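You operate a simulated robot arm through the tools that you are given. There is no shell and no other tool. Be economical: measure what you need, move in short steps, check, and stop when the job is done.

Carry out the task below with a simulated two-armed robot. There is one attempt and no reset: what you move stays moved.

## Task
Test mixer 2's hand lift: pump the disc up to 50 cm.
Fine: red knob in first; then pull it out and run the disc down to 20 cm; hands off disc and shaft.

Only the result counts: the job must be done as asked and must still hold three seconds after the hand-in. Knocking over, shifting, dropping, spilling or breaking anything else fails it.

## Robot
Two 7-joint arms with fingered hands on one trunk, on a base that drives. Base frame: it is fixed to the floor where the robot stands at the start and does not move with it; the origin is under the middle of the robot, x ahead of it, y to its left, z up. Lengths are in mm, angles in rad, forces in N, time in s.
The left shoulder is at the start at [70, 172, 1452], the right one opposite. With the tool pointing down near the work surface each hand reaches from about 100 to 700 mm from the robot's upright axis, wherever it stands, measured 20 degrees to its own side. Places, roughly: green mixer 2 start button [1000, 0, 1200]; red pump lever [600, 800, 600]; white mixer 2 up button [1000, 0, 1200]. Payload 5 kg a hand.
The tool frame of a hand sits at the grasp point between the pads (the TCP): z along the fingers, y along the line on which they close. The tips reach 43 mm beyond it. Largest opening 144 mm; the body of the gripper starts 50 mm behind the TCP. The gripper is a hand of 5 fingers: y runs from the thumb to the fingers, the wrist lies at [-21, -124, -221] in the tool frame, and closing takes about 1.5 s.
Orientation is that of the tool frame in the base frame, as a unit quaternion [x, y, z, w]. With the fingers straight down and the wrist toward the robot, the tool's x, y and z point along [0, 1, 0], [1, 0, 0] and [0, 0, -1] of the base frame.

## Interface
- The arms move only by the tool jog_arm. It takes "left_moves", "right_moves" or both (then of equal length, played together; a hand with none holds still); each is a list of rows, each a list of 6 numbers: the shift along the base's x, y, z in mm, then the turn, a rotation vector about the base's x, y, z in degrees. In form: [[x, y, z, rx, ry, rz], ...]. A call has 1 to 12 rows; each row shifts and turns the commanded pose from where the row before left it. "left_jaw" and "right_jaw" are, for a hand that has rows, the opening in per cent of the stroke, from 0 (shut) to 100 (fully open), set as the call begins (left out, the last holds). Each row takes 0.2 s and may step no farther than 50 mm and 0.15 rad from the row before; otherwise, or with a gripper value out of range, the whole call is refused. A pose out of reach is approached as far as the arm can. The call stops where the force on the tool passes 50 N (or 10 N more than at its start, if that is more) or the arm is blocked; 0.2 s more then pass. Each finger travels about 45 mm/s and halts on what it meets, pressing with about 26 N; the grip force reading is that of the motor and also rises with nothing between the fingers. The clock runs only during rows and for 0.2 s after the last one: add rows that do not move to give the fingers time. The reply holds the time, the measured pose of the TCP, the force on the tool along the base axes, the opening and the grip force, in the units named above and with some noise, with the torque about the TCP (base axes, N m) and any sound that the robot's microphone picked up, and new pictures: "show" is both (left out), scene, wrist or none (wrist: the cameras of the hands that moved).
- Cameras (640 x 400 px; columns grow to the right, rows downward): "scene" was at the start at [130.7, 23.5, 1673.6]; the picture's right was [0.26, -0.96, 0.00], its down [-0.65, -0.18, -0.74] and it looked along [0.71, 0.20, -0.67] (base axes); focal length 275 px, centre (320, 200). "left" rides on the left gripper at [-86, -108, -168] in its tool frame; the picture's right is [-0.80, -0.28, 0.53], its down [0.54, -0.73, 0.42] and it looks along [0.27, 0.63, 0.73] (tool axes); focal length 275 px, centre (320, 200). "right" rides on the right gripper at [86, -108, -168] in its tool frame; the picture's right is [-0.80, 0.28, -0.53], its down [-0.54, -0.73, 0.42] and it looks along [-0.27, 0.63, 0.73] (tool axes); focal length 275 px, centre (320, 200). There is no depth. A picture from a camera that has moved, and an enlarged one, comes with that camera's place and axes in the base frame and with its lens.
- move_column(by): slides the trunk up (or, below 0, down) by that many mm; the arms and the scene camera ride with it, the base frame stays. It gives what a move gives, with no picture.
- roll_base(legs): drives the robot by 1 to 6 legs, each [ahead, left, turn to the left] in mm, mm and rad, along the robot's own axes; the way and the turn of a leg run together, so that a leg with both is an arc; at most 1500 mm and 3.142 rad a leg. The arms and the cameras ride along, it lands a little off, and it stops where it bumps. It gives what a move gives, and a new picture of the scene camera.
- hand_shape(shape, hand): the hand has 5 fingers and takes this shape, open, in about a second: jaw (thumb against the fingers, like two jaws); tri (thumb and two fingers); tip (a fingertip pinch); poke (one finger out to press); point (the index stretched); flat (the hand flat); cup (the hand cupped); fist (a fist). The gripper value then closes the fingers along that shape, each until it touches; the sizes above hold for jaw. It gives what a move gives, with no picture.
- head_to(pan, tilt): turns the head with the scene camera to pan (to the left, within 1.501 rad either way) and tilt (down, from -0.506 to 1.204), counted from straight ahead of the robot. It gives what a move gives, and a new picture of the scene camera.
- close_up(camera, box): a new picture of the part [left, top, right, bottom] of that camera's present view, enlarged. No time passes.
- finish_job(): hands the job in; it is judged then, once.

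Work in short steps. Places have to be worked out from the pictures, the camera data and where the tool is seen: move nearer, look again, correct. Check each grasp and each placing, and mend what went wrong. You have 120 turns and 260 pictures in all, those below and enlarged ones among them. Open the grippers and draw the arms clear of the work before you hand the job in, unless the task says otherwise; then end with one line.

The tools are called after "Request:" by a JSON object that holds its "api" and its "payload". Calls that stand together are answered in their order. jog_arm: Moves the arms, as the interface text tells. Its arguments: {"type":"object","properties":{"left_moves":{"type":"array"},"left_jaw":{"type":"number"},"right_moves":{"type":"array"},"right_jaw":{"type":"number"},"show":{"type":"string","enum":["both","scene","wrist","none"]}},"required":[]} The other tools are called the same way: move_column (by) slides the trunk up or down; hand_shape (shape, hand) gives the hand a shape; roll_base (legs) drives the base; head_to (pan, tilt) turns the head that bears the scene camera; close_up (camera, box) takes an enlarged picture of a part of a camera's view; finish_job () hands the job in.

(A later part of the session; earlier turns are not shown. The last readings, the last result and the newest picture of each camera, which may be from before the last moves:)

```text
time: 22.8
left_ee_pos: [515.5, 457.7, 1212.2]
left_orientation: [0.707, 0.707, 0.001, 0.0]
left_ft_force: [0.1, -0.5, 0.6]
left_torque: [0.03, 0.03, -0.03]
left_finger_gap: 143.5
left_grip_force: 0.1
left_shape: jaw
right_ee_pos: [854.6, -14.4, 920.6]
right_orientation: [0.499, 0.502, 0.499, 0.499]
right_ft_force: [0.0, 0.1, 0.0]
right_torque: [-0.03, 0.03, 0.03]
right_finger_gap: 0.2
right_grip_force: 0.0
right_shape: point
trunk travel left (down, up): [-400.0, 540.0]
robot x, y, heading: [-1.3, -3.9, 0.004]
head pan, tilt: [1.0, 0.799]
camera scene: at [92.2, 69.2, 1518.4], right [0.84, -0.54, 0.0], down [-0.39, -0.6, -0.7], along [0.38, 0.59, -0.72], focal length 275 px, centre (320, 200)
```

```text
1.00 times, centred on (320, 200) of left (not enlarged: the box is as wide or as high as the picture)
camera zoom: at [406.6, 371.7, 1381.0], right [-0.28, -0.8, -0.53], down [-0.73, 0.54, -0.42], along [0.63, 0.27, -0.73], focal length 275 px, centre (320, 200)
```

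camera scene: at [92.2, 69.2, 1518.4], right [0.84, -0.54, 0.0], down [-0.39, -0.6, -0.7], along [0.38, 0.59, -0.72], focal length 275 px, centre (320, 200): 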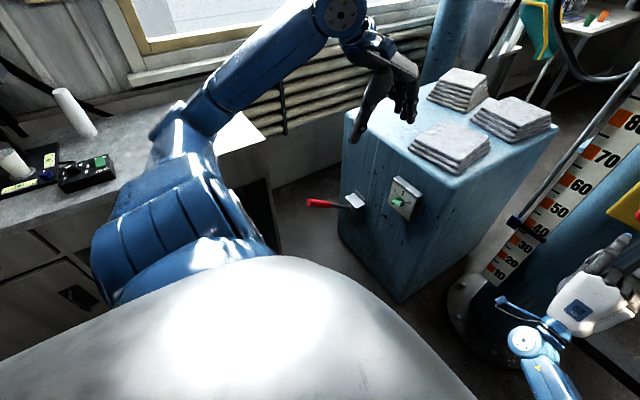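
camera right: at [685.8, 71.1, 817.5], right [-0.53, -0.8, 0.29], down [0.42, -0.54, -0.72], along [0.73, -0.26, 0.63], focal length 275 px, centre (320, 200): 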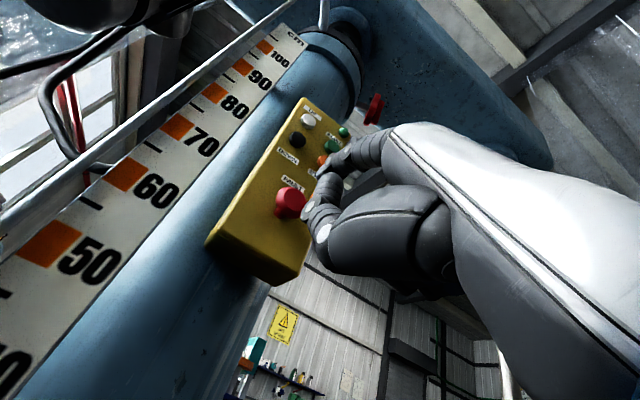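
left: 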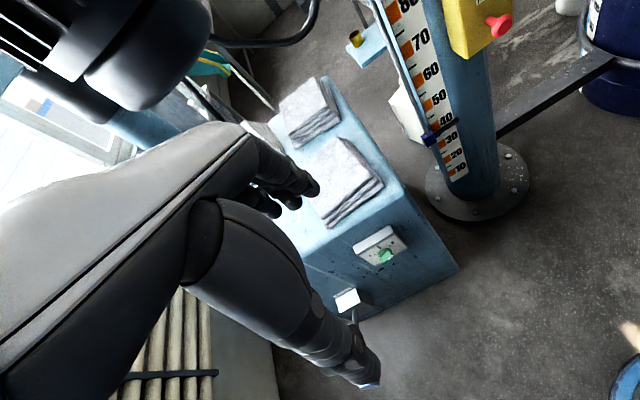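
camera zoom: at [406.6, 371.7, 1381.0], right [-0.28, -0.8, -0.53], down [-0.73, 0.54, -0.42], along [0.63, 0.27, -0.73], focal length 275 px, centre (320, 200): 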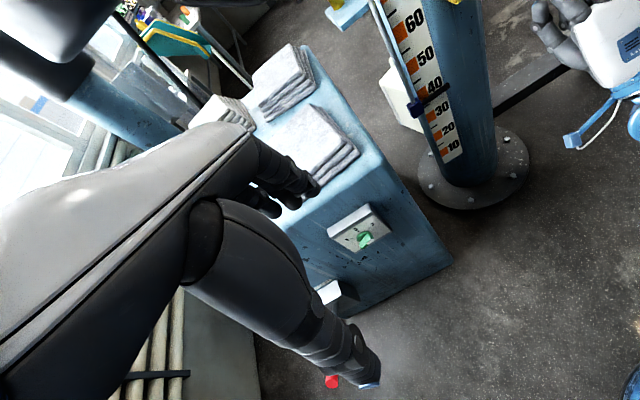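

The lever's grip end is at about [501, 784, 657], with the lever sloping up about 36° from a pivot near [740, 784, 488]. I'll fold the right arm away from the column and turn the left hand to point forward.

Request:
{"api": "jog_arm", "payload": {"left_moves": [[-10, 0, -10, 0, -7.5, 0], [-10, 0, -10, 0, -7.5, 0], [-10, 0, -10, 0, -7.5, 0], [-10, 0, -10, 0, -7.5, 0], [-10, 0, -10, 0, -7.5, 0], [-10, 0, -10, 0, -7.5, 0], [-10, 0, -10, 0, -7.5, 0], [-10, 0, -10, 0, -7.5, 0], [-10, 0, -10, 0, -7.5, 0], [-10, 0, -10, 0, -7.5, 0], [-10, 0, -10, 0, -7.5, 0], [0, 0, -10, 0, -7.5, 0]], "right_moves": [[-40, -5, 0, 0, 0, 0], [-40, -5, 0, 0, 0, 0], [-40, -20, 0, 0, 0, 0], [-40, -20, 0, 0, 0, 0], [-35, -20, 0, 0, 0, 0], [-35, -20, 0, 0, 0, 0], [-30, -30, 0, 0, 0, 0], [-30, -30, 0, 0, 0, 0], [-20, -30, 0, 0, 0, 0], [-20, -30, 0, 0, 0, 0], [0, -30, 0, 0, 0, 0], [0, -30, 0, 0, 0, 0]]}}

```text
time: 25.4
left_ee_pos: [452.0, 514.2, 1097.4]
left_orientation: [0.5, 0.5, 0.501, 0.5]
left_ft_force: [0.4, 0.1, 0.2]
left_torque: [0.01, -0.03, -0.02]
left_finger_gap: 144.2
left_grip_force: 0.0
left_shape: jaw
left hand out of reach, approached as far as the arm can: row 2, 3, 4, 5, 6
right_ee_pos: [524.8, -284.8, 922.5]
right_orientation: [0.499, 0.503, 0.499, 0.499]
right_ft_force: [-0.1, -0.9, 0.0]
right_torque: [0.01, -0.03, 0.06]
right_finger_gap: 0.2
right_grip_force: 0.0
right_shape: point
trunk travel left (down, up): [-400.0, 540.0]
robot x, y, heading: [0.4, -0.1, -0.003]
head pan, tilt: [1.0, 0.799]
camera scene: at [92.9, 68.1, 1518.4], right [0.84, -0.54, 0.0], down [-0.39, -0.6, -0.7], along [0.38, 0.59, -0.72], focal length 275 px, centre (320, 200)
camera right: at [357.0, -199.5, 812.9], right [-0.53, -0.8, 0.29], down [0.42, -0.54, -0.73], along [0.74, -0.26, 0.63], focal length 275 px, centre (320, 200)
camera left: at [285.1, 426.4, 987.3], right [0.54, -0.8, -0.28], down [0.42, 0.54, -0.72], along [0.73, 0.27, 0.63], focal length 275 px, centre (320, 200)
```

scene: 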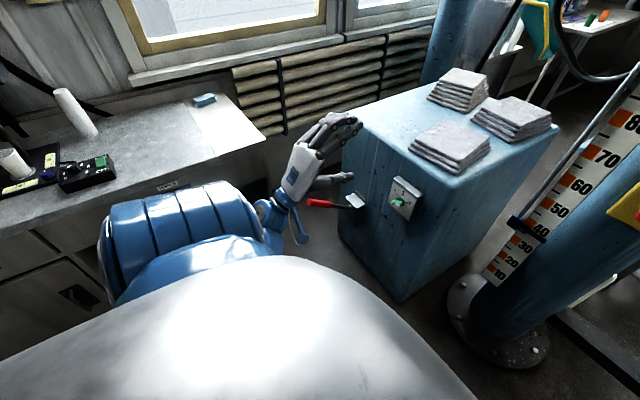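
right: 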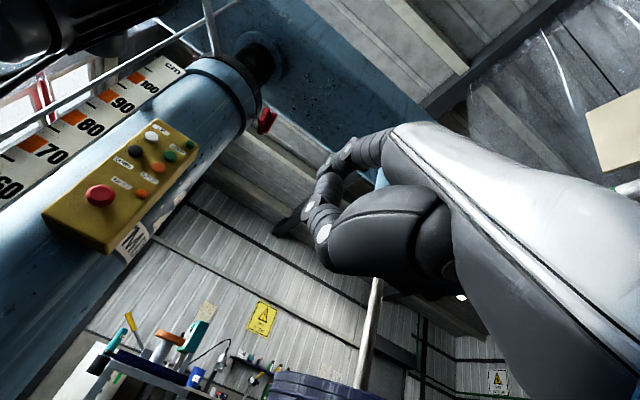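
left: 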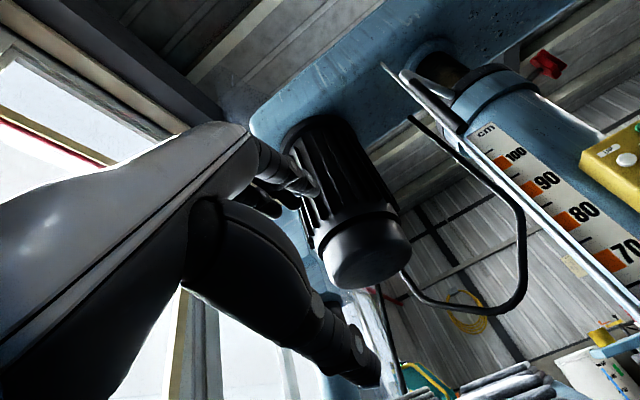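

The left hand now points forward with its jaws vertical and the elbow tucked in. I'll shift the base left and slightly back, then lower the trunk.

Request:
{"api": "roll_base", "payload": {"legs": [[-60, 0, 0], [0, 300, 0]]}}

Request:
{"api": "move_column", "payload": {"by": -330}}

Request:
{"api": "head_to", "payload": {"pan": 0.6, "tilt": 0.7}}

Request:
{"api": "close_up", "payload": {"camera": "left", "box": [0, 0, 640, 400]}}

```text
time: 28.0
left_ee_pos: [392.6, 815.8, 1096.2]
left_orientation: [0.5, 0.5, 0.499, 0.5]
left_ft_force: [0.1, -0.1, 0.1]
left_torque: [0.0, 0.0, -0.02]
left_finger_gap: 143.8
left_grip_force: 0.1
left_shape: jaw
right_ee_pos: [464.3, 18.3, 922.4]
right_orientation: [0.499, 0.503, 0.499, 0.5]
right_ft_force: [0.8, 0.2, -1.0]
right_torque: [0.01, 0.02, 0.0]
right_finger_gap: 0.0
right_grip_force: 0.1
right_shape: point
trunk travel left (down, up): [-400.0, 540.0]
robot x, y, heading: [-59.8, 302.0, -0.0]
head pan, tilt: [1.0, 0.799]
camera scene: at [32.0, 370.9, 1518.4], right [0.84, -0.54, 0.0], down [-0.39, -0.6, -0.7], along [0.38, 0.59, -0.72], focal length 275 px, centre (320, 200)
```

scene: 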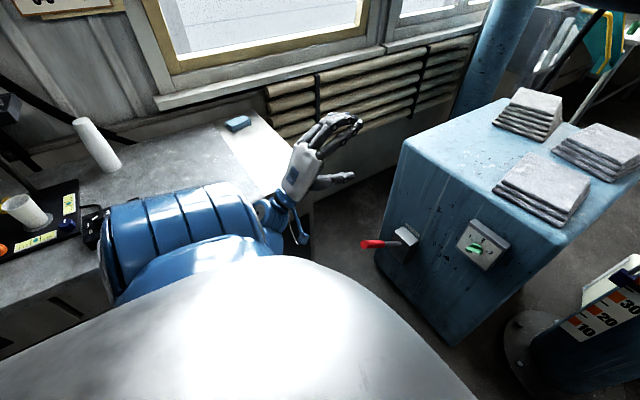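

```text
time: 31.2
left_ee_pos: [392.5, 813.0, 775.1]
left_orientation: [0.502, 0.497, 0.501, 0.5]
left_ft_force: [-0.5, -0.1, -1.3]
left_torque: [-0.01, -0.02, 0.03]
left_finger_gap: 143.8
left_grip_force: 0.0
left_shape: jaw
right_ee_pos: [463.7, 15.6, 595.3]
right_orientation: [0.499, 0.502, 0.5, 0.499]
right_ft_force: [-0.1, 0.7, 0.6]
right_torque: [0.01, 0.02, 0.03]
right_finger_gap: 0.0
right_grip_force: 0.0
right_shape: point
trunk travel left (down, up): [-70.0, 870.0]
robot x, y, heading: [-62.1, 300.0, -0.003]
head pan, tilt: [1.0, 0.799]
```

```text
time: 32.1
left_ee_pos: [391.7, 813.2, 775.3]
left_orientation: [0.501, 0.499, 0.501, 0.5]
left_ft_force: [-0.2, 1.1, 0.3]
left_torque: [-0.01, 0.0, -0.02]
left_finger_gap: 144.1
left_grip_force: 0.0
left_shape: jaw
right_ee_pos: [464.6, 15.9, 596.6]
right_orientation: [0.499, 0.502, 0.5, 0.499]
right_ft_force: [-0.7, 0.6, 0.0]
right_torque: [-0.01, 0.0, 0.02]
right_finger_gap: 0.1
right_grip_force: 0.0
right_shape: point
trunk travel left (down, up): [-70.0, 870.0]
robot x, y, heading: [-57.8, 301.2, -0.001]
head pan, tilt: [0.6, 0.7]
camera scene: at [57.7, 347.9, 1202.2], right [0.56, -0.83, 0.0], down [-0.53, -0.36, -0.77], along [0.63, 0.43, -0.64], focal length 275 px, centre (320, 200)
```

scene: 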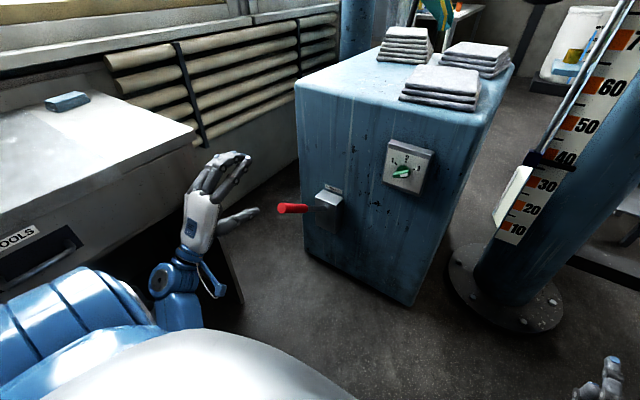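

```text
1.00 times, centred on (320, 200) of left (not enlarged: the box is as wide or as high as the picture)
camera zoom: at [224.8, 727.1, 664.2], right [0.53, -0.8, -0.29], down [0.42, 0.54, -0.72], along [0.73, 0.26, 0.63], focal length 275 px, centre (320, 200)
```

zoom: 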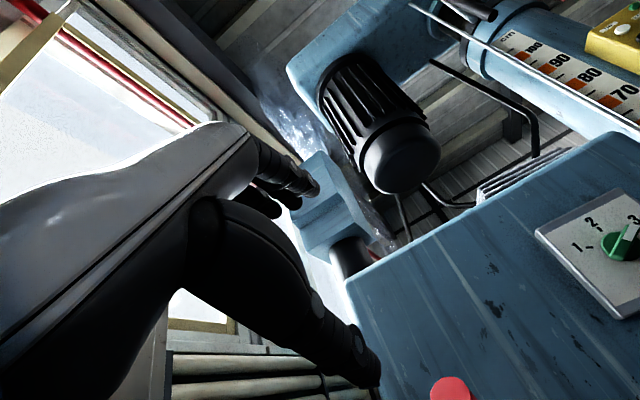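

The lever's grip end triangulates to [493, 782, 662]. I'll pitch the left hand down 25° and line it up just short of the grip.

Request:
{"api": "jog_arm", "payload": {"left_moves": [[0, -10, -20, 0, 8.33, 0], [0, -10, -30, 0, 8.33, 0], [0, -9, -30, 0, 8.34, 0], [10, 0, 0, 0, 0, 0]]}}

Request:
{"api": "close_up", "payload": {"camera": "scene", "box": [170, 120, 370, 260]}}

```text
time: 33.1
left_ee_pos: [413.7, 787.7, 687.7]
left_orientation: [0.594, 0.595, 0.383, 0.383]
left_ft_force: [-0.2, -1.1, 0.2]
left_torque: [0.01, -0.03, 0.03]
left_finger_gap: 144.1
left_grip_force: 0.1
left_shape: jaw
right_ee_pos: [467.4, 17.3, 585.3]
right_orientation: [0.502, 0.505, 0.495, 0.497]
right_ft_force: [0.8, -0.6, 0.1]
right_torque: [0.04, -0.02, -0.02]
right_finger_gap: 0.0
right_grip_force: 0.0
right_shape: point
trunk travel left (down, up): [-70.0, 870.0]
robot x, y, heading: [-64.6, 301.6, 0.002]
head pan, tilt: [0.6, 0.7]
camera scene: at [68.8, 350.7, 1193.8], right [0.56, -0.83, -0.01], down [-0.54, -0.36, -0.76], along [0.63, 0.43, -0.65], focal length 275 px, centre (320, 200)
camera left: at [215.8, 700.2, 657.7], right [0.37, -0.8, -0.48], down [0.08, 0.54, -0.84], along [0.93, 0.27, 0.27], focal length 275 px, centre (320, 200)
```

scene: 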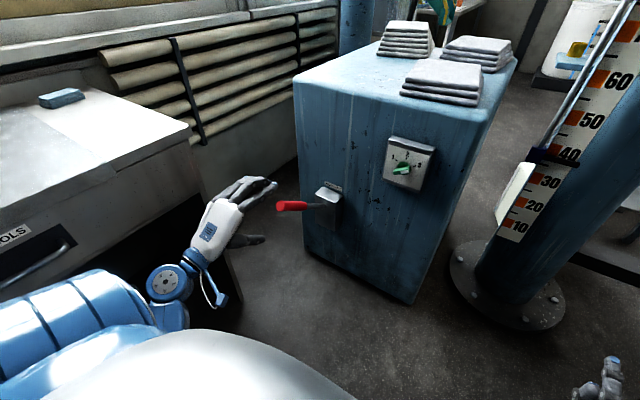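
left: 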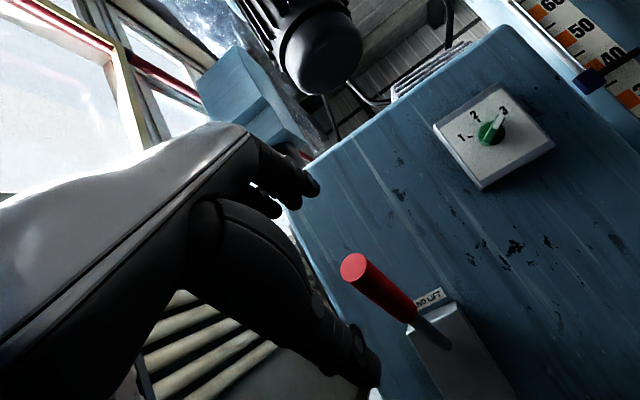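

```text
2.86 times, centred on (270, 190) of scene
camera zoom: at [68.8, 350.7, 1193.8], right [0.56, -0.83, -0.01], down [-0.54, -0.36, -0.76], along [0.63, 0.43, -0.65], focal length 785 px, centre (463, 229)
```

zoom: 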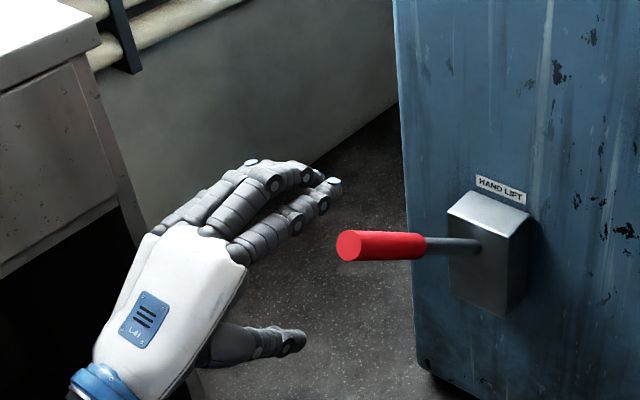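

The lever end sits squarely between thumb and fingers. I'll advance along the hand's axis so the grip enters the open jaw.

Request:
{"api": "jog_arm", "payload": {"left_moves": [[33, 0, -13, 0, 0, 0], [33, 0, -14, 0, 0, 0], [33, 0, -14, 0, 0, 0], [32, 0, -14, 0, 0, 0]]}}

Request:
{"api": "close_up", "payload": {"camera": "scene", "box": [170, 120, 370, 260]}}

```text
time: 34.1
left_ee_pos: [520.8, 777.9, 632.3]
left_orientation: [0.6, 0.601, 0.375, 0.373]
left_ft_force: [-0.3, 0.7, -0.3]
left_torque: [0.01, -0.07, -0.02]
left_finger_gap: 143.8
left_grip_force: 0.1
left_shape: jaw
right_ee_pos: [460.9, 10.9, 598.8]
right_orientation: [0.501, 0.498, 0.503, 0.499]
right_ft_force: [-0.9, 0.1, 0.2]
right_torque: [-0.01, 0.02, 0.0]
right_finger_gap: 0.0
right_grip_force: 0.1
right_shape: point
trunk travel left (down, up): [-70.0, 870.0]
robot x, y, heading: [-61.9, 305.3, -0.003]
head pan, tilt: [0.6, 0.7]
camera scene: at [50.6, 337.0, 1205.6], right [0.56, -0.83, -0.01], down [-0.53, -0.35, -0.77], along [0.64, 0.44, -0.63], focal length 275 px, centre (320, 200)
camera left: at [322.5, 690.4, 608.0], right [0.36, -0.8, -0.49], down [0.06, 0.54, -0.84], along [0.93, 0.27, 0.24], focal length 275 px, centre (320, 200)
```

scene: 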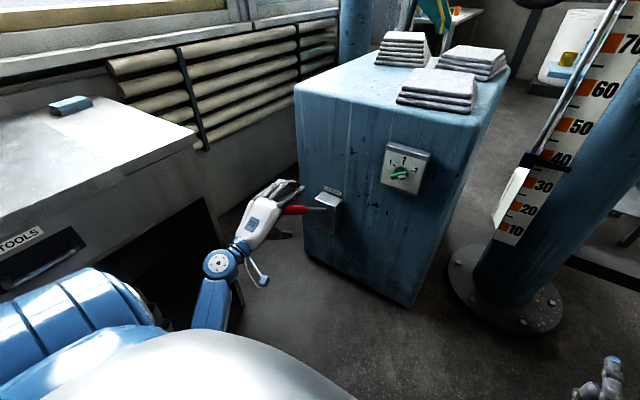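
left: 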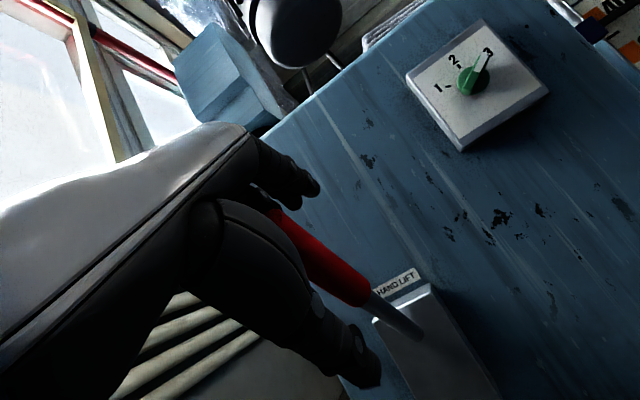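

```text
2.86 times, centred on (270, 190) of scene
camera zoom: at [50.6, 337.0, 1205.6], right [0.56, -0.83, -0.01], down [-0.53, -0.35, -0.77], along [0.64, 0.44, -0.63], focal length 785 px, centre (463, 229)
```

zoom: 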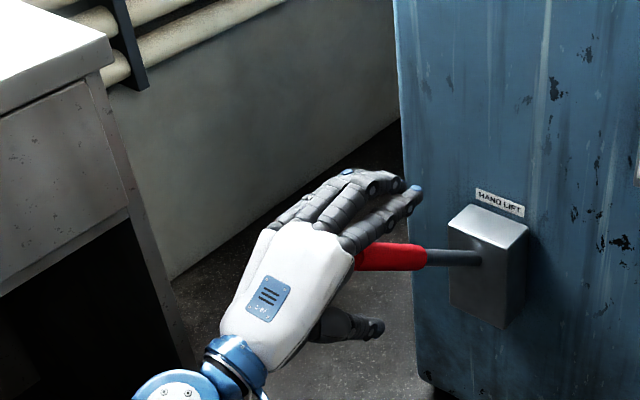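

The grip is between thumb and fingers, so I'll close the hand on it.

Request:
{"api": "jog_arm", "payload": {"left_moves": [[0, 0, 0, 0, 0, 0], [0, 0, 0, 0, 0, 0], [0, 0, 0, 0, 0, 0], [0, 0, 0, 0, 0, 0], [0, 0, 0, 0, 0, 0], [0, 0, 0, 0, 0, 0], [0, 0, 0, 0, 0, 0], [0, 0, 0, 0, 0, 0]], "left_jaw": 0}}

Request:
{"api": "close_up", "payload": {"camera": "scene", "box": [170, 120, 370, 260]}}

```text
time: 35.9
left_ee_pos: [522.4, 777.1, 634.4]
left_orientation: [0.6, 0.599, 0.376, 0.373]
left_ft_force: [-3.8, -3.2, -4.5]
left_torque: [-0.03, 0.24, -0.07]
left_finger_gap: 21.2
left_grip_force: 26.0
left_shape: jaw
right_ee_pos: [460.5, 10.7, 599.5]
right_orientation: [0.501, 0.498, 0.504, 0.498]
right_ft_force: [-0.1, 0.5, -0.1]
right_torque: [0.03, 0.0, 0.0]
right_finger_gap: 0.0
right_grip_force: 0.1
right_shape: point
trunk travel left (down, up): [-70.0, 870.0]
robot x, y, heading: [-62.0, 300.1, -0.002]
head pan, tilt: [0.6, 0.7]
camera scene: at [51.3, 336.9, 1205.6], right [0.56, -0.83, -0.01], down [-0.53, -0.35, -0.77], along [0.64, 0.44, -0.63], focal length 275 px, centre (320, 200)
camera left: at [323.4, 691.0, 609.5], right [0.36, -0.79, -0.49], down [0.06, 0.55, -0.84], along [0.93, 0.27, 0.24], focal length 275 px, centre (320, 200)
```

scene: 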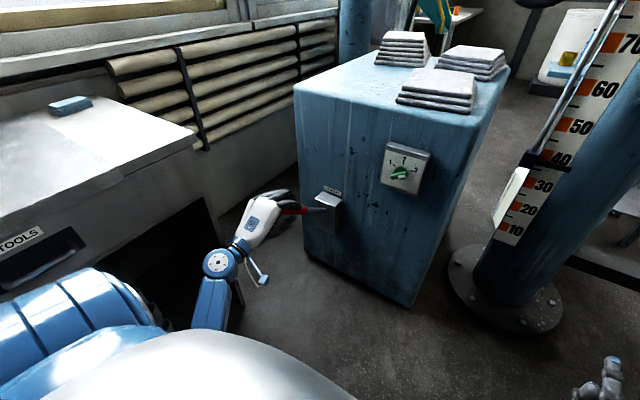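
left: 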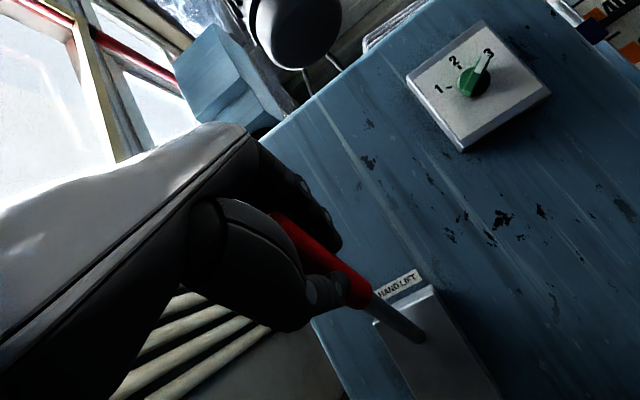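

```text
2.86 times, centred on (270, 190) of scene
camera zoom: at [51.3, 336.9, 1205.6], right [0.56, -0.83, -0.01], down [-0.53, -0.35, -0.77], along [0.64, 0.44, -0.63], focal length 785 px, centre (463, 229)
```

zoom: 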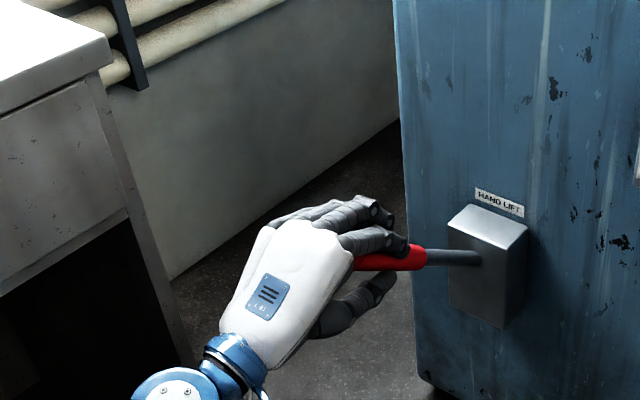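

I have a grip of 21 mm at 26 N. I'll start the first downstroke along the lever's arc (radius about 260, pivot near [745, 784, 500]) and watch the forces.

Request:
{"api": "jog_arm", "payload": {"left_moves": [[-12.7, 0, -24.1, 0, -6, 0], [-10.2, 0, -25.2, 0, -6, 0], [-7.5, 0, -26.2, 0, -6, 0]], "show": "wrist"}}

Request:
{"api": "close_up", "payload": {"camera": "scene", "box": [440, 0, 640, 300]}}

```text
time: 36.3
left_ee_pos: [517.1, 781.3, 628.0]
left_orientation: [0.593, 0.566, 0.412, 0.397]
left_ft_force: [-17.7, 2.8, 7.9]
left_torque: [-0.07, 0.15, 0.15]
left_finger_gap: 20.6
left_grip_force: 26.0
left_shape: jaw
right_ee_pos: [464.0, 8.8, 598.8]
right_orientation: [0.502, 0.498, 0.501, 0.498]
right_ft_force: [-0.5, -0.3, -1.0]
right_torque: [0.0, -0.08, 0.09]
right_finger_gap: 0.0
right_grip_force: 0.1
right_shape: point
trunk travel left (down, up): [-70.0, 870.0]
robot x, y, heading: [-60.3, 299.8, -0.009]
head pan, tilt: [0.6, 0.7]
stopped in row 2 (left hand): the force on the tool passed its limit at 58 N (the readings are from after the stop); the commanded pose is now the measured one
camera left: at [322.0, 699.7, 579.1], right [0.39, -0.79, -0.48], down [0.16, 0.57, -0.8], along [0.91, 0.24, 0.35], focal length 275 px, centre (320, 200)
```

left: 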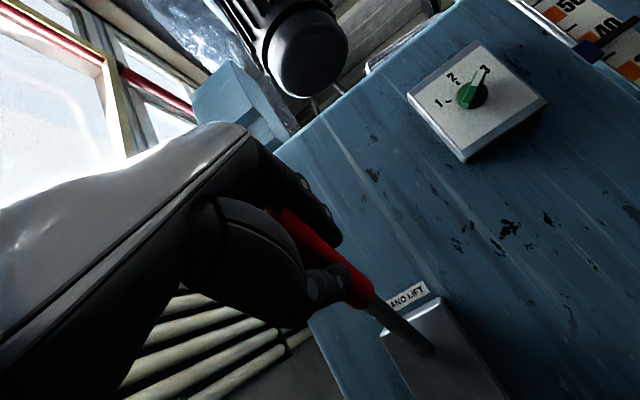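

```text
1.33 times, centred on (540, 150) of scene
camera zoom: at [58.0, 336.3, 1205.6], right [0.56, -0.83, -0.01], down [-0.53, -0.35, -0.77], along [0.63, 0.44, -0.64], focal length 366 px, centre (27, 267)
```

zoom: 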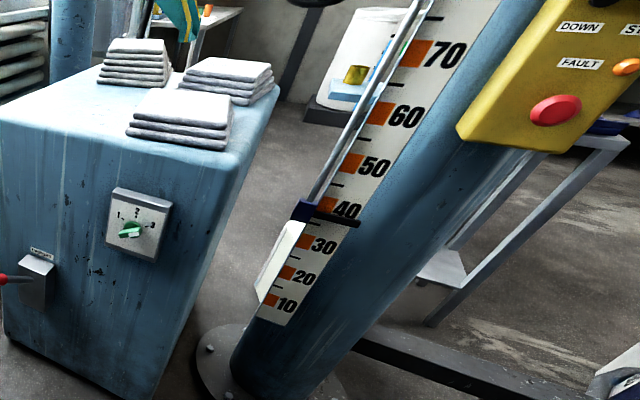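

The force limit tripped early, and the reaction is mostly along the lever. I'll continue with smaller, slower steps to see how it yields.

Request:
{"api": "jog_arm", "payload": {"left_moves": [[-4.5, 0, -6.5, 0, -1.8, 0], [-4.3, 0, -6.7, 0, -1.8, 0], [-4, 0, -7, 0, -1.8, 0], [-3.8, 0, -7, 0, -1.8, 0], [-3.6, 0, -7, 0, -1.8, 0], [-3.4, 0, -7, 0, -1.8, 0]], "show": "wrist"}}

Request:
{"api": "close_up", "payload": {"camera": "scene", "box": [170, 120, 370, 260]}}

```text
time: 37.4
left_ee_pos: [497.7, 783.7, 590.8]
left_orientation: [0.577, 0.531, 0.448, 0.429]
left_ft_force: [-13.6, -12.2, 11.0]
left_torque: [-0.02, -0.34, -0.42]
left_finger_gap: 20.3
left_grip_force: 25.8
left_shape: jaw
right_ee_pos: [463.9, 7.0, 596.1]
right_orientation: [0.503, 0.498, 0.5, 0.499]
right_ft_force: [0.4, -0.4, -0.6]
right_torque: [0.01, -0.08, 0.05]
right_finger_gap: 0.1
right_grip_force: 0.1
right_shape: point
trunk travel left (down, up): [-70.0, 870.0]
robot x, y, heading: [-60.7, 296.9, -0.01]
head pan, tilt: [0.6, 0.7]
stopped in row 5 (left hand): the force on the tool passed its limit at 53 N (the readings are from after the stop); the commanded pose is now the measured one
camera left: at [306.9, 706.4, 518.0], right [0.43, -0.79, -0.45], down [0.26, 0.58, -0.77], along [0.86, 0.21, 0.46], focal length 275 px, centre (320, 200)
```

left: 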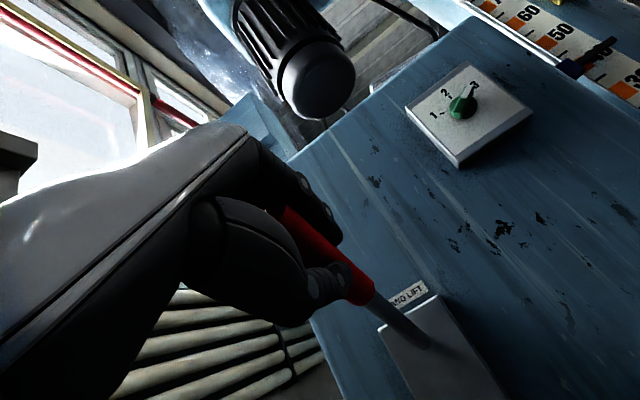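

```text
2.86 times, centred on (270, 190) of scene
camera zoom: at [59.2, 337.9, 1202.7], right [0.56, -0.83, -0.01], down [-0.53, -0.35, -0.77], along [0.63, 0.43, -0.64], focal length 785 px, centre (463, 229)
```

zoom: 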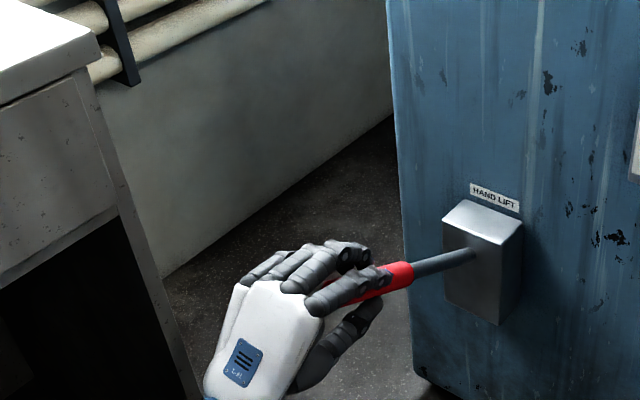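

The lever does move, and the residual push is outward along it and toward -y. I'll keep going down with a slight outward and -y correction.

Request:
{"api": "jog_arm", "payload": {"left_moves": [[-5, -2, -5, 0, -1.8, 0], [-4, -1, -7, 0, -1.8, 0], [-3.5, 0, -8, 0, -1.8, 0], [-3, 0, -8, 0, -1.8, 0], [-3, 0, -8, 0, -1.8, 0], [-2.5, 0, -8, 0, -1.8, 0], [-2, 0, -8, 0, -1.8, 0], [-2, 0, -8, 0, -1.8, 0]], "show": "wrist"}}

Request:
{"api": "close_up", "payload": {"camera": "scene", "box": [440, 0, 640, 300]}}

```text
time: 38.2
left_ee_pos: [486.7, 782.6, 572.2]
left_orientation: [0.573, 0.51, 0.468, 0.439]
left_ft_force: [7.2, -5.0, 0.7]
left_torque: [-0.04, 0.07, -0.12]
left_finger_gap: 18.5
left_grip_force: 25.9
left_shape: jaw
right_ee_pos: [463.0, 4.9, 596.6]
right_orientation: [0.503, 0.498, 0.498, 0.5]
right_ft_force: [1.1, 0.3, -0.2]
right_torque: [0.03, -0.02, 0.03]
right_finger_gap: 0.0
right_grip_force: 0.0
right_shape: point
trunk travel left (down, up): [-70.0, 870.0]
robot x, y, heading: [-61.5, 298.4, -0.012]
head pan, tilt: [0.6, 0.7]
stopped in row 3 (left hand): the force on the tool passed its limit at 54 N (the readings are from after the stop); the commanded pose is now the measured one
camera left: at [298.9, 711.8, 486.8], right [0.44, -0.78, -0.44], down [0.31, 0.6, -0.74], along [0.84, 0.19, 0.51], focal length 275 px, centre (320, 200)
```

left: 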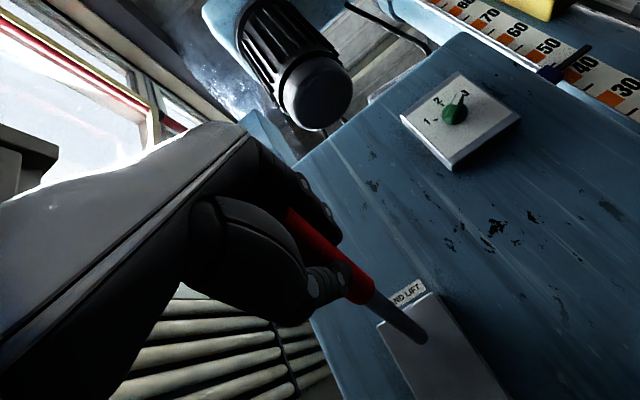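

```text
1.33 times, centred on (540, 150) of scene
camera zoom: at [61.2, 338.1, 1203.4], right [0.56, -0.83, -0.01], down [-0.54, -0.35, -0.77], along [0.64, 0.43, -0.64], focal length 366 px, centre (27, 267)
```

zoom: 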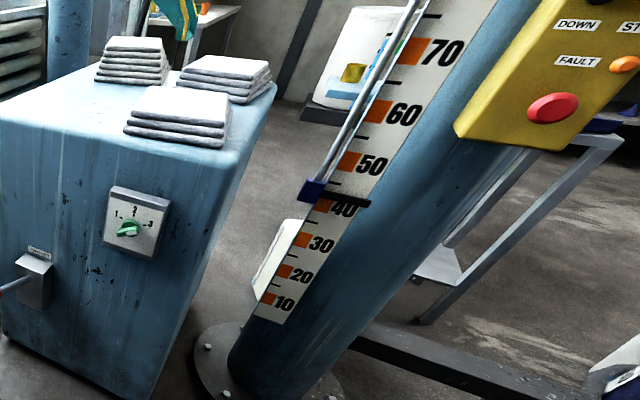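

The pointer has risen to about 42, so the pump works. Resistance seems to grow with speed, so I'll use slower steps.

Request:
{"api": "jog_arm", "payload": {"left_moves": [[-1.5, 0, -3.5, 0, -0.9, 0], [-1.5, 0, -3.5, 0, -0.9, 0], [-1.4, 0, -3.5, 0, -0.9, 0], [-1.4, 0, -3.5, 0, -0.9, 0], [-1.3, 0, -3.5, 0, -0.9, 0], [-1.3, 0, -3.5, 0, -0.9, 0], [-1.2, 0, -3.5, 0, -0.9, 0], [-1.2, 0, -3.5, 0, -0.9, 0], [-1.1, 0, -3.5, 0, -0.9, 0], [-1.1, 0, -3.5, 0, -0.9, 0], [-1, 0, -3.5, 0, -0.9, 0], [-1, 0, -3.5, 0, -0.9, 0]], "show": "none"}}

Request:
{"api": "close_up", "payload": {"camera": "scene", "box": [440, 0, 640, 300]}}

```text
time: 41.0
left_ee_pos: [448.4, 808.0, 531.9]
left_orientation: [0.547, 0.463, 0.522, 0.462]
left_ft_force: [3.6, 9.6, 5.0]
left_torque: [-0.07, -0.2, 0.23]
left_finger_gap: 16.5
left_grip_force: 25.9
left_shape: jaw
right_ee_pos: [460.8, 5.7, 602.8]
right_orientation: [0.501, 0.497, 0.5, 0.501]
right_ft_force: [1.2, -0.2, -0.7]
right_torque: [-0.04, -0.04, 0.07]
right_finger_gap: 0.0
right_grip_force: 0.1
right_shape: point
trunk travel left (down, up): [-70.0, 870.0]
robot x, y, heading: [-64.0, 298.6, -0.009]
head pan, tilt: [0.6, 0.7]
stopped in row 12 (left hand): the arm was blocked; the commanded pose is now the measured one
```

```text
1.33 times, centred on (540, 150) of scene
camera zoom: at [54.8, 337.0, 1207.9], right [0.56, -0.83, -0.01], down [-0.53, -0.35, -0.77], along [0.64, 0.43, -0.64], focal length 366 px, centre (27, 267)
```

zoom: 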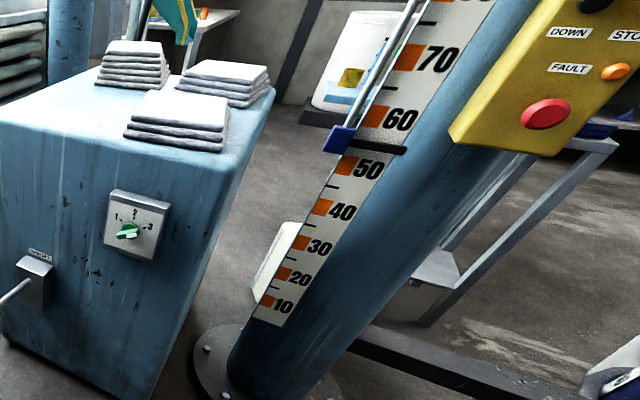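

The pointer jumped to about 54 and the hand went off the arc. I need an accurate look at the lever and the scale, and to see if it's still moving.

Request:
{"api": "close_up", "payload": {"camera": "scene", "box": [490, 20, 610, 220]}}

Request:
{"api": "close_up", "payload": {"camera": "scene", "box": [170, 120, 370, 260]}}

Request:
{"api": "jog_arm", "payload": {"left_moves": [[0, 0, 0, 0, 0, 0], [0, 0, 0, 0, 0, 0], [0, 0, 0, 0, 0, 0]], "show": "wrist"}}

Request:
{"api": "close_up", "payload": {"camera": "scene", "box": [490, 20, 610, 220]}}

```text
2.00 times, centred on (550, 120) of scene
camera zoom: at [54.8, 337.0, 1207.9], right [0.56, -0.83, -0.01], down [-0.53, -0.35, -0.77], along [0.64, 0.43, -0.64], focal length 550 px, centre (-140, 360)
```

zoom: 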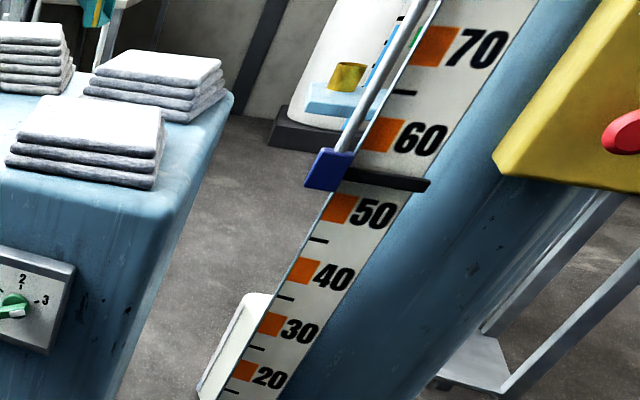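

```text
2.86 times, centred on (270, 190) of scene
camera zoom: at [54.8, 337.0, 1207.9], right [0.56, -0.83, -0.01], down [-0.53, -0.35, -0.77], along [0.64, 0.43, -0.64], focal length 785 px, centre (463, 229)
```

zoom: 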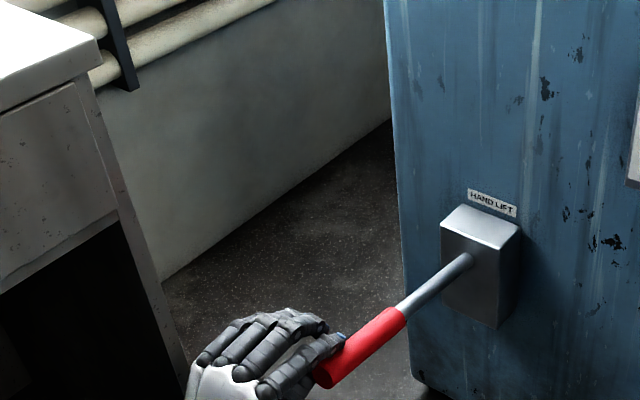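

```text
time: 41.8
left_ee_pos: [447.0, 808.2, 528.3]
left_orientation: [0.546, 0.464, 0.52, 0.465]
left_ft_force: [-0.8, 12.8, 5.8]
left_torque: [-0.08, -0.22, 0.23]
left_finger_gap: 16.4
left_grip_force: 25.6
left_shape: jaw
right_ee_pos: [459.9, 8.2, 605.0]
right_orientation: [0.501, 0.497, 0.5, 0.502]
right_ft_force: [0.9, 0.6, -0.6]
right_torque: [0.01, -0.01, -0.02]
right_finger_gap: 0.2
right_grip_force: 0.1
right_shape: point
trunk travel left (down, up): [-70.0, 870.0]
robot x, y, heading: [-60.0, 300.2, -0.008]
head pan, tilt: [0.6, 0.7]
camera left: at [275.1, 740.5, 413.3], right [0.51, -0.76, -0.4], down [0.42, 0.63, -0.66], along [0.75, 0.16, 0.64], focal length 275 px, centre (320, 200)
```

left: 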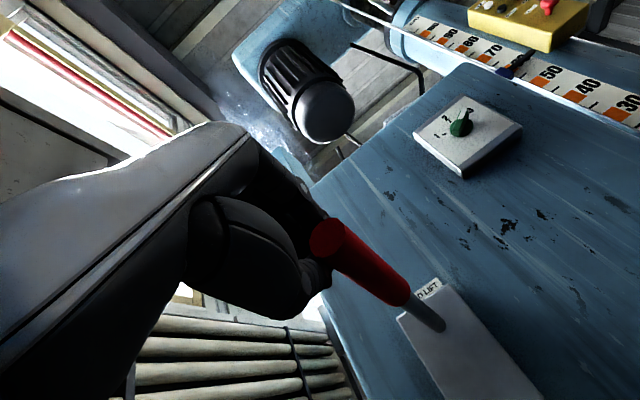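

```text
2.00 times, centred on (550, 120) of scene
camera zoom: at [52.3, 340.4, 1208.4], right [0.56, -0.83, 0.0], down [-0.53, -0.35, -0.77], along [0.64, 0.43, -0.64], focal length 550 px, centre (-140, 360)
```

zoom: 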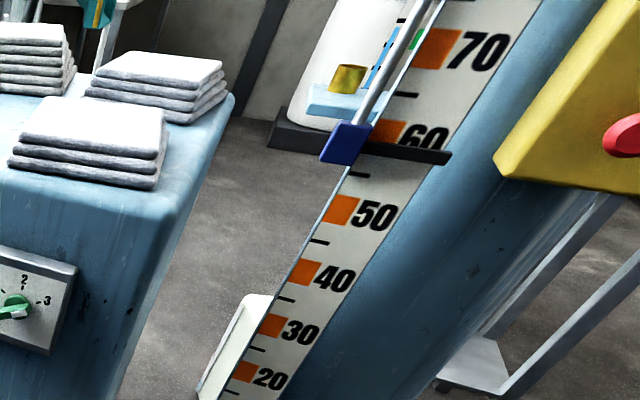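

The disc is still rising, now about 59, while the lever is held down. I'll release the lever now and watch the pointer.

Request:
{"api": "jog_arm", "payload": {"left_moves": [[-5, 0, 0, 0, 0, 0], [-10, 0, 0, 0, 0, 0]], "left_jaw": 100, "show": "scene"}}

Request:
{"api": "close_up", "payload": {"camera": "scene", "box": [490, 20, 610, 220]}}

```text
time: 42.4
left_ee_pos: [438.6, 810.7, 531.9]
left_orientation: [0.549, 0.459, 0.522, 0.464]
left_ft_force: [-0.1, -1.2, 2.0]
left_torque: [-0.01, -0.02, -0.02]
left_finger_gap: 143.5
left_grip_force: 0.1
left_shape: jaw
right_ee_pos: [460.5, 6.1, 601.0]
right_orientation: [0.503, 0.497, 0.499, 0.501]
right_ft_force: [-0.2, -0.6, 1.3]
right_torque: [0.0, 0.01, 0.0]
right_finger_gap: 0.0
right_grip_force: 0.1
right_shape: point
trunk travel left (down, up): [-70.0, 870.0]
robot x, y, heading: [-61.6, 294.4, -0.009]
head pan, tilt: [0.6, 0.7]
camera scene: at [57.4, 339.7, 1207.7], right [0.56, -0.83, 0.0], down [-0.53, -0.35, -0.77], along [0.64, 0.43, -0.64], focal length 275 px, centre (320, 200)
```

scene: 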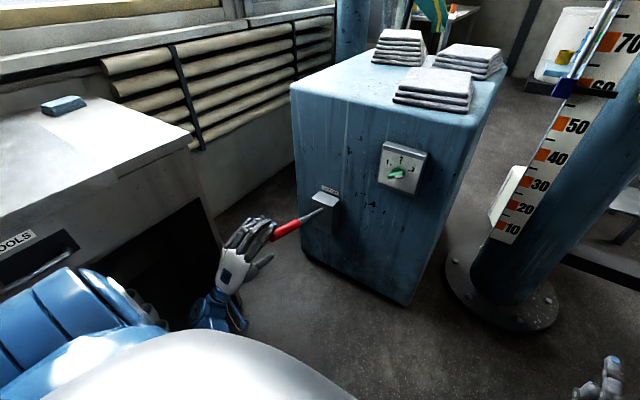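

```text
2.00 times, centred on (550, 120) of scene
camera zoom: at [57.4, 339.7, 1207.7], right [0.56, -0.83, 0.0], down [-0.53, -0.35, -0.77], along [0.64, 0.43, -0.64], focal length 550 px, centre (-140, 360)
```

zoom: 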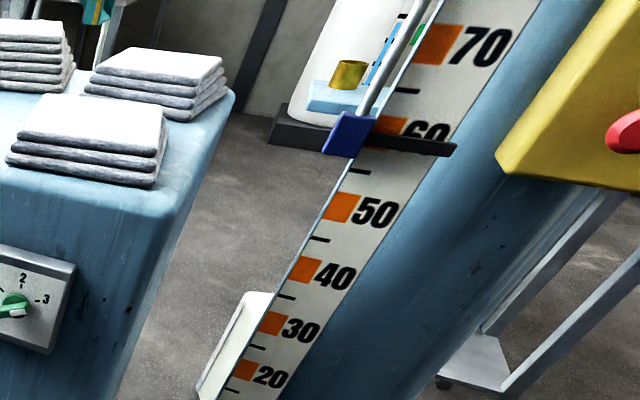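

The disc seems to have settled near 60, well past 50. I'll wait a second to check it's at rest and read the scale again.

Request:
{"api": "jog_arm", "payload": {"left_moves": [[-20, 0, 0, 0, 0, 0], [-20, 0, 0, 0, 0, 0], [-20, 0, 0, 0, 0, 0], [0, 0, 0, 0, 0, 0], [0, 0, 0, 0, 0, 0]], "show": "none"}}

Request:
{"api": "head_to", "payload": {"pan": 0.2, "tilt": 0.4}}

Request:
{"api": "close_up", "payload": {"camera": "scene", "box": [340, 60, 500, 260]}}

```text
time: 43.8
left_ee_pos: [394.4, 824.9, 557.5]
left_orientation: [0.549, 0.439, 0.543, 0.461]
left_ft_force: [-0.1, -0.3, -0.4]
left_torque: [-0.02, -0.03, -0.04]
left_finger_gap: 143.9
left_grip_force: 0.1
left_shape: jaw
right_ee_pos: [459.8, 4.9, 599.9]
right_orientation: [0.503, 0.496, 0.499, 0.501]
right_ft_force: [-0.7, -0.1, 0.7]
right_torque: [0.0, 0.02, -0.02]
right_finger_gap: 0.2
right_grip_force: 0.1
right_shape: point
trunk travel left (down, up): [-70.0, 870.0]
robot x, y, heading: [-61.8, 300.8, -0.013]
head pan, tilt: [0.6, 0.7]
stopped in row 5 (left hand): the arm was blocked; the commanded pose is now the measured one
```

```text
time: 44.6
left_ee_pos: [394.1, 825.1, 554.4]
left_orientation: [0.549, 0.44, 0.541, 0.461]
left_ft_force: [-0.3, -0.5, 0.1]
left_torque: [0.02, -0.04, 0.01]
left_finger_gap: 143.8
left_grip_force: 0.0
left_shape: jaw
right_ee_pos: [462.7, 5.7, 599.8]
right_orientation: [0.503, 0.498, 0.499, 0.5]
right_ft_force: [0.7, 0.1, -0.7]
right_torque: [-0.01, 0.0, 0.0]
right_finger_gap: 0.1
right_grip_force: 0.0
right_shape: point
trunk travel left (down, up): [-70.0, 870.0]
robot x, y, heading: [-57.1, 300.0, -0.008]
head pan, tilt: [0.201, 0.4]
camera scene: at [79.4, 308.1, 1233.0], right [0.19, -0.98, -0.01], down [-0.38, -0.07, -0.92], along [0.9, 0.18, -0.39], focal length 275 px, centre (320, 200)
```

scene: 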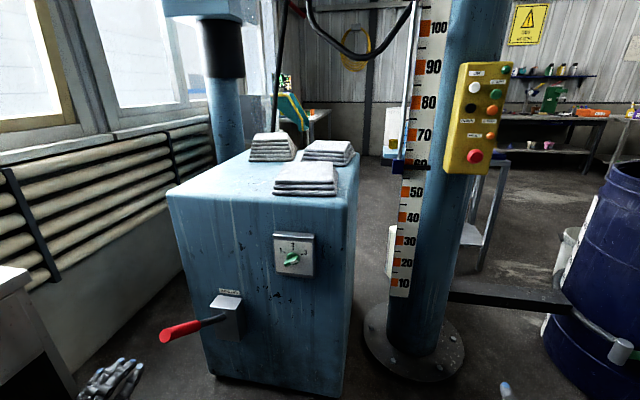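

```text
2.00 times, centred on (420, 160) of scene
camera zoom: at [79.4, 308.1, 1233.0], right [0.19, -0.98, -0.01], down [-0.38, -0.07, -0.92], along [0.9, 0.18, -0.39], focal length 550 px, centre (120, 280)
```

zoom: 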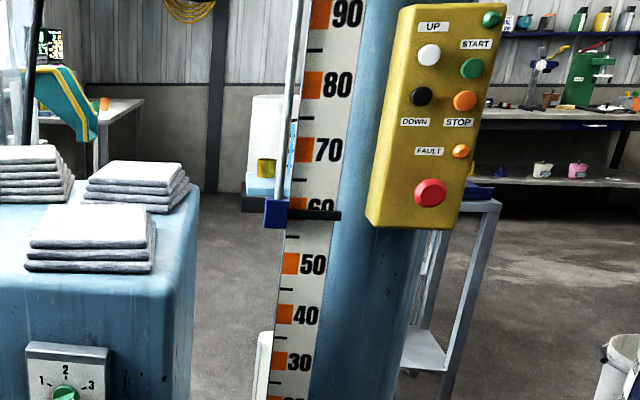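

It has settled at about 59–60, so I overshot. To mend this I'll pull the knob out, run down below 50, push the knob in again and pump gently to 50. First I'll drive back to the panel.

Request:
{"api": "roll_base", "payload": {"legs": [[-60, 0, 0], [0, -300, 0]]}}

Request:
{"api": "move_column", "payload": {"by": 330}}

Request:
{"api": "hand_shape", "payload": {"hand": "right", "shape": "jaw"}}

Request:
{"api": "head_to", "payload": {"pan": 0.0, "tilt": 0.5}}

```text
time: 47.2
left_ee_pos: [332.0, 529.3, 554.7]
left_orientation: [0.549, 0.441, 0.541, 0.461]
left_ft_force: [0.1, 0.1, -0.3]
left_torque: [0.01, -0.01, 0.0]
left_finger_gap: 144.1
left_grip_force: 0.1
left_shape: jaw
right_ee_pos: [399.5, -291.1, 600.0]
right_orientation: [0.502, 0.498, 0.499, 0.501]
right_ft_force: [0.4, -0.2, -0.7]
right_torque: [0.0, -0.01, 0.0]
right_finger_gap: 0.1
right_grip_force: 0.1
right_shape: point
trunk travel left (down, up): [-70.0, 870.0]
robot x, y, heading: [-121.5, 0.6, -0.007]
head pan, tilt: [0.201, 0.4]
camera scene: at [17.2, 11.9, 1233.1], right [0.19, -0.98, -0.01], down [-0.38, -0.07, -0.92], along [0.9, 0.18, -0.39], focal length 275 px, centre (320, 200)
```

scene: 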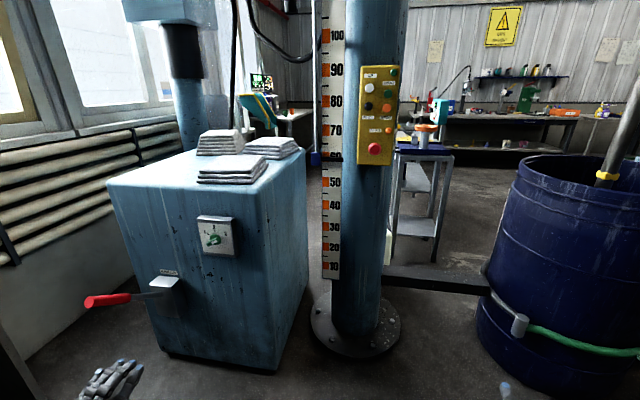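

```text
time: 50.5
left_ee_pos: [333.0, 533.8, 869.7]
left_orientation: [0.547, 0.443, 0.539, 0.463]
left_ft_force: [-0.7, 0.4, -0.4]
left_torque: [0.0, -0.02, -0.02]
left_finger_gap: 144.0
left_grip_force: 0.1
left_shape: jaw
right_ee_pos: [400.0, -287.2, 921.7]
right_orientation: [0.502, 0.499, 0.496, 0.503]
right_ft_force: [0.0, 0.8, -0.4]
right_torque: [0.04, -0.01, 0.01]
right_finger_gap: 0.0
right_grip_force: 0.0
right_shape: point
trunk travel left (down, up): [-400.0, 540.0]
robot x, y, heading: [-121.1, 0.5, -0.017]
head pan, tilt: [0.201, 0.4]
```

```text
time: 51.4
left_ee_pos: [332.3, 532.7, 870.5]
left_orientation: [0.547, 0.443, 0.539, 0.463]
left_ft_force: [-0.4, -0.6, -0.3]
left_torque: [-0.01, 0.0, 0.01]
left_finger_gap: 144.1
left_grip_force: 0.1
left_shape: jaw
right_ee_pos: [400.4, -287.9, 922.7]
right_orientation: [0.502, 0.499, 0.497, 0.502]
right_ft_force: [0.9, 0.1, 0.1]
right_torque: [0.0, 0.03, 0.0]
right_finger_gap: 143.7
right_grip_force: 0.0
right_shape: jaw
trunk travel left (down, up): [-400.0, 540.0]
robot x, y, heading: [-122.1, 0.7, -0.009]
head pan, tilt: [0.201, 0.4]
```

```text
time: 52.1
left_ee_pos: [332.8, 533.5, 870.5]
left_orientation: [0.548, 0.442, 0.538, 0.464]
left_ft_force: [0.3, -0.5, 0.0]
left_torque: [0.01, -0.02, 0.03]
left_finger_gap: 144.1
left_grip_force: 0.0
left_shape: jaw
right_ee_pos: [399.4, -287.4, 924.4]
right_orientation: [0.502, 0.499, 0.495, 0.503]
right_ft_force: [-0.2, 0.3, -0.1]
right_torque: [-0.01, 0.01, -0.02]
right_finger_gap: 143.7
right_grip_force: 0.1
right_shape: jaw
trunk travel left (down, up): [-400.0, 540.0]
robot x, y, heading: [-117.0, 4.5, -0.007]
head pan, tilt: [0.0, 0.499]
camera scene: at [17.6, 2.1, 1544.4], right [-0.01, -1.0, 0.0], down [-0.48, 0.01, -0.88], along [0.88, -0.01, -0.48], focal length 275 px, centre (320, 200)
```

scene: 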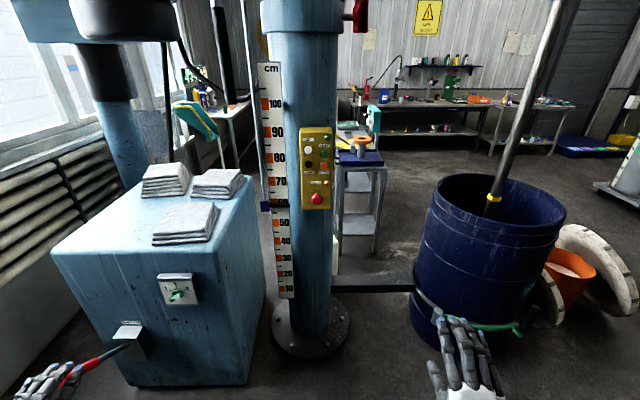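

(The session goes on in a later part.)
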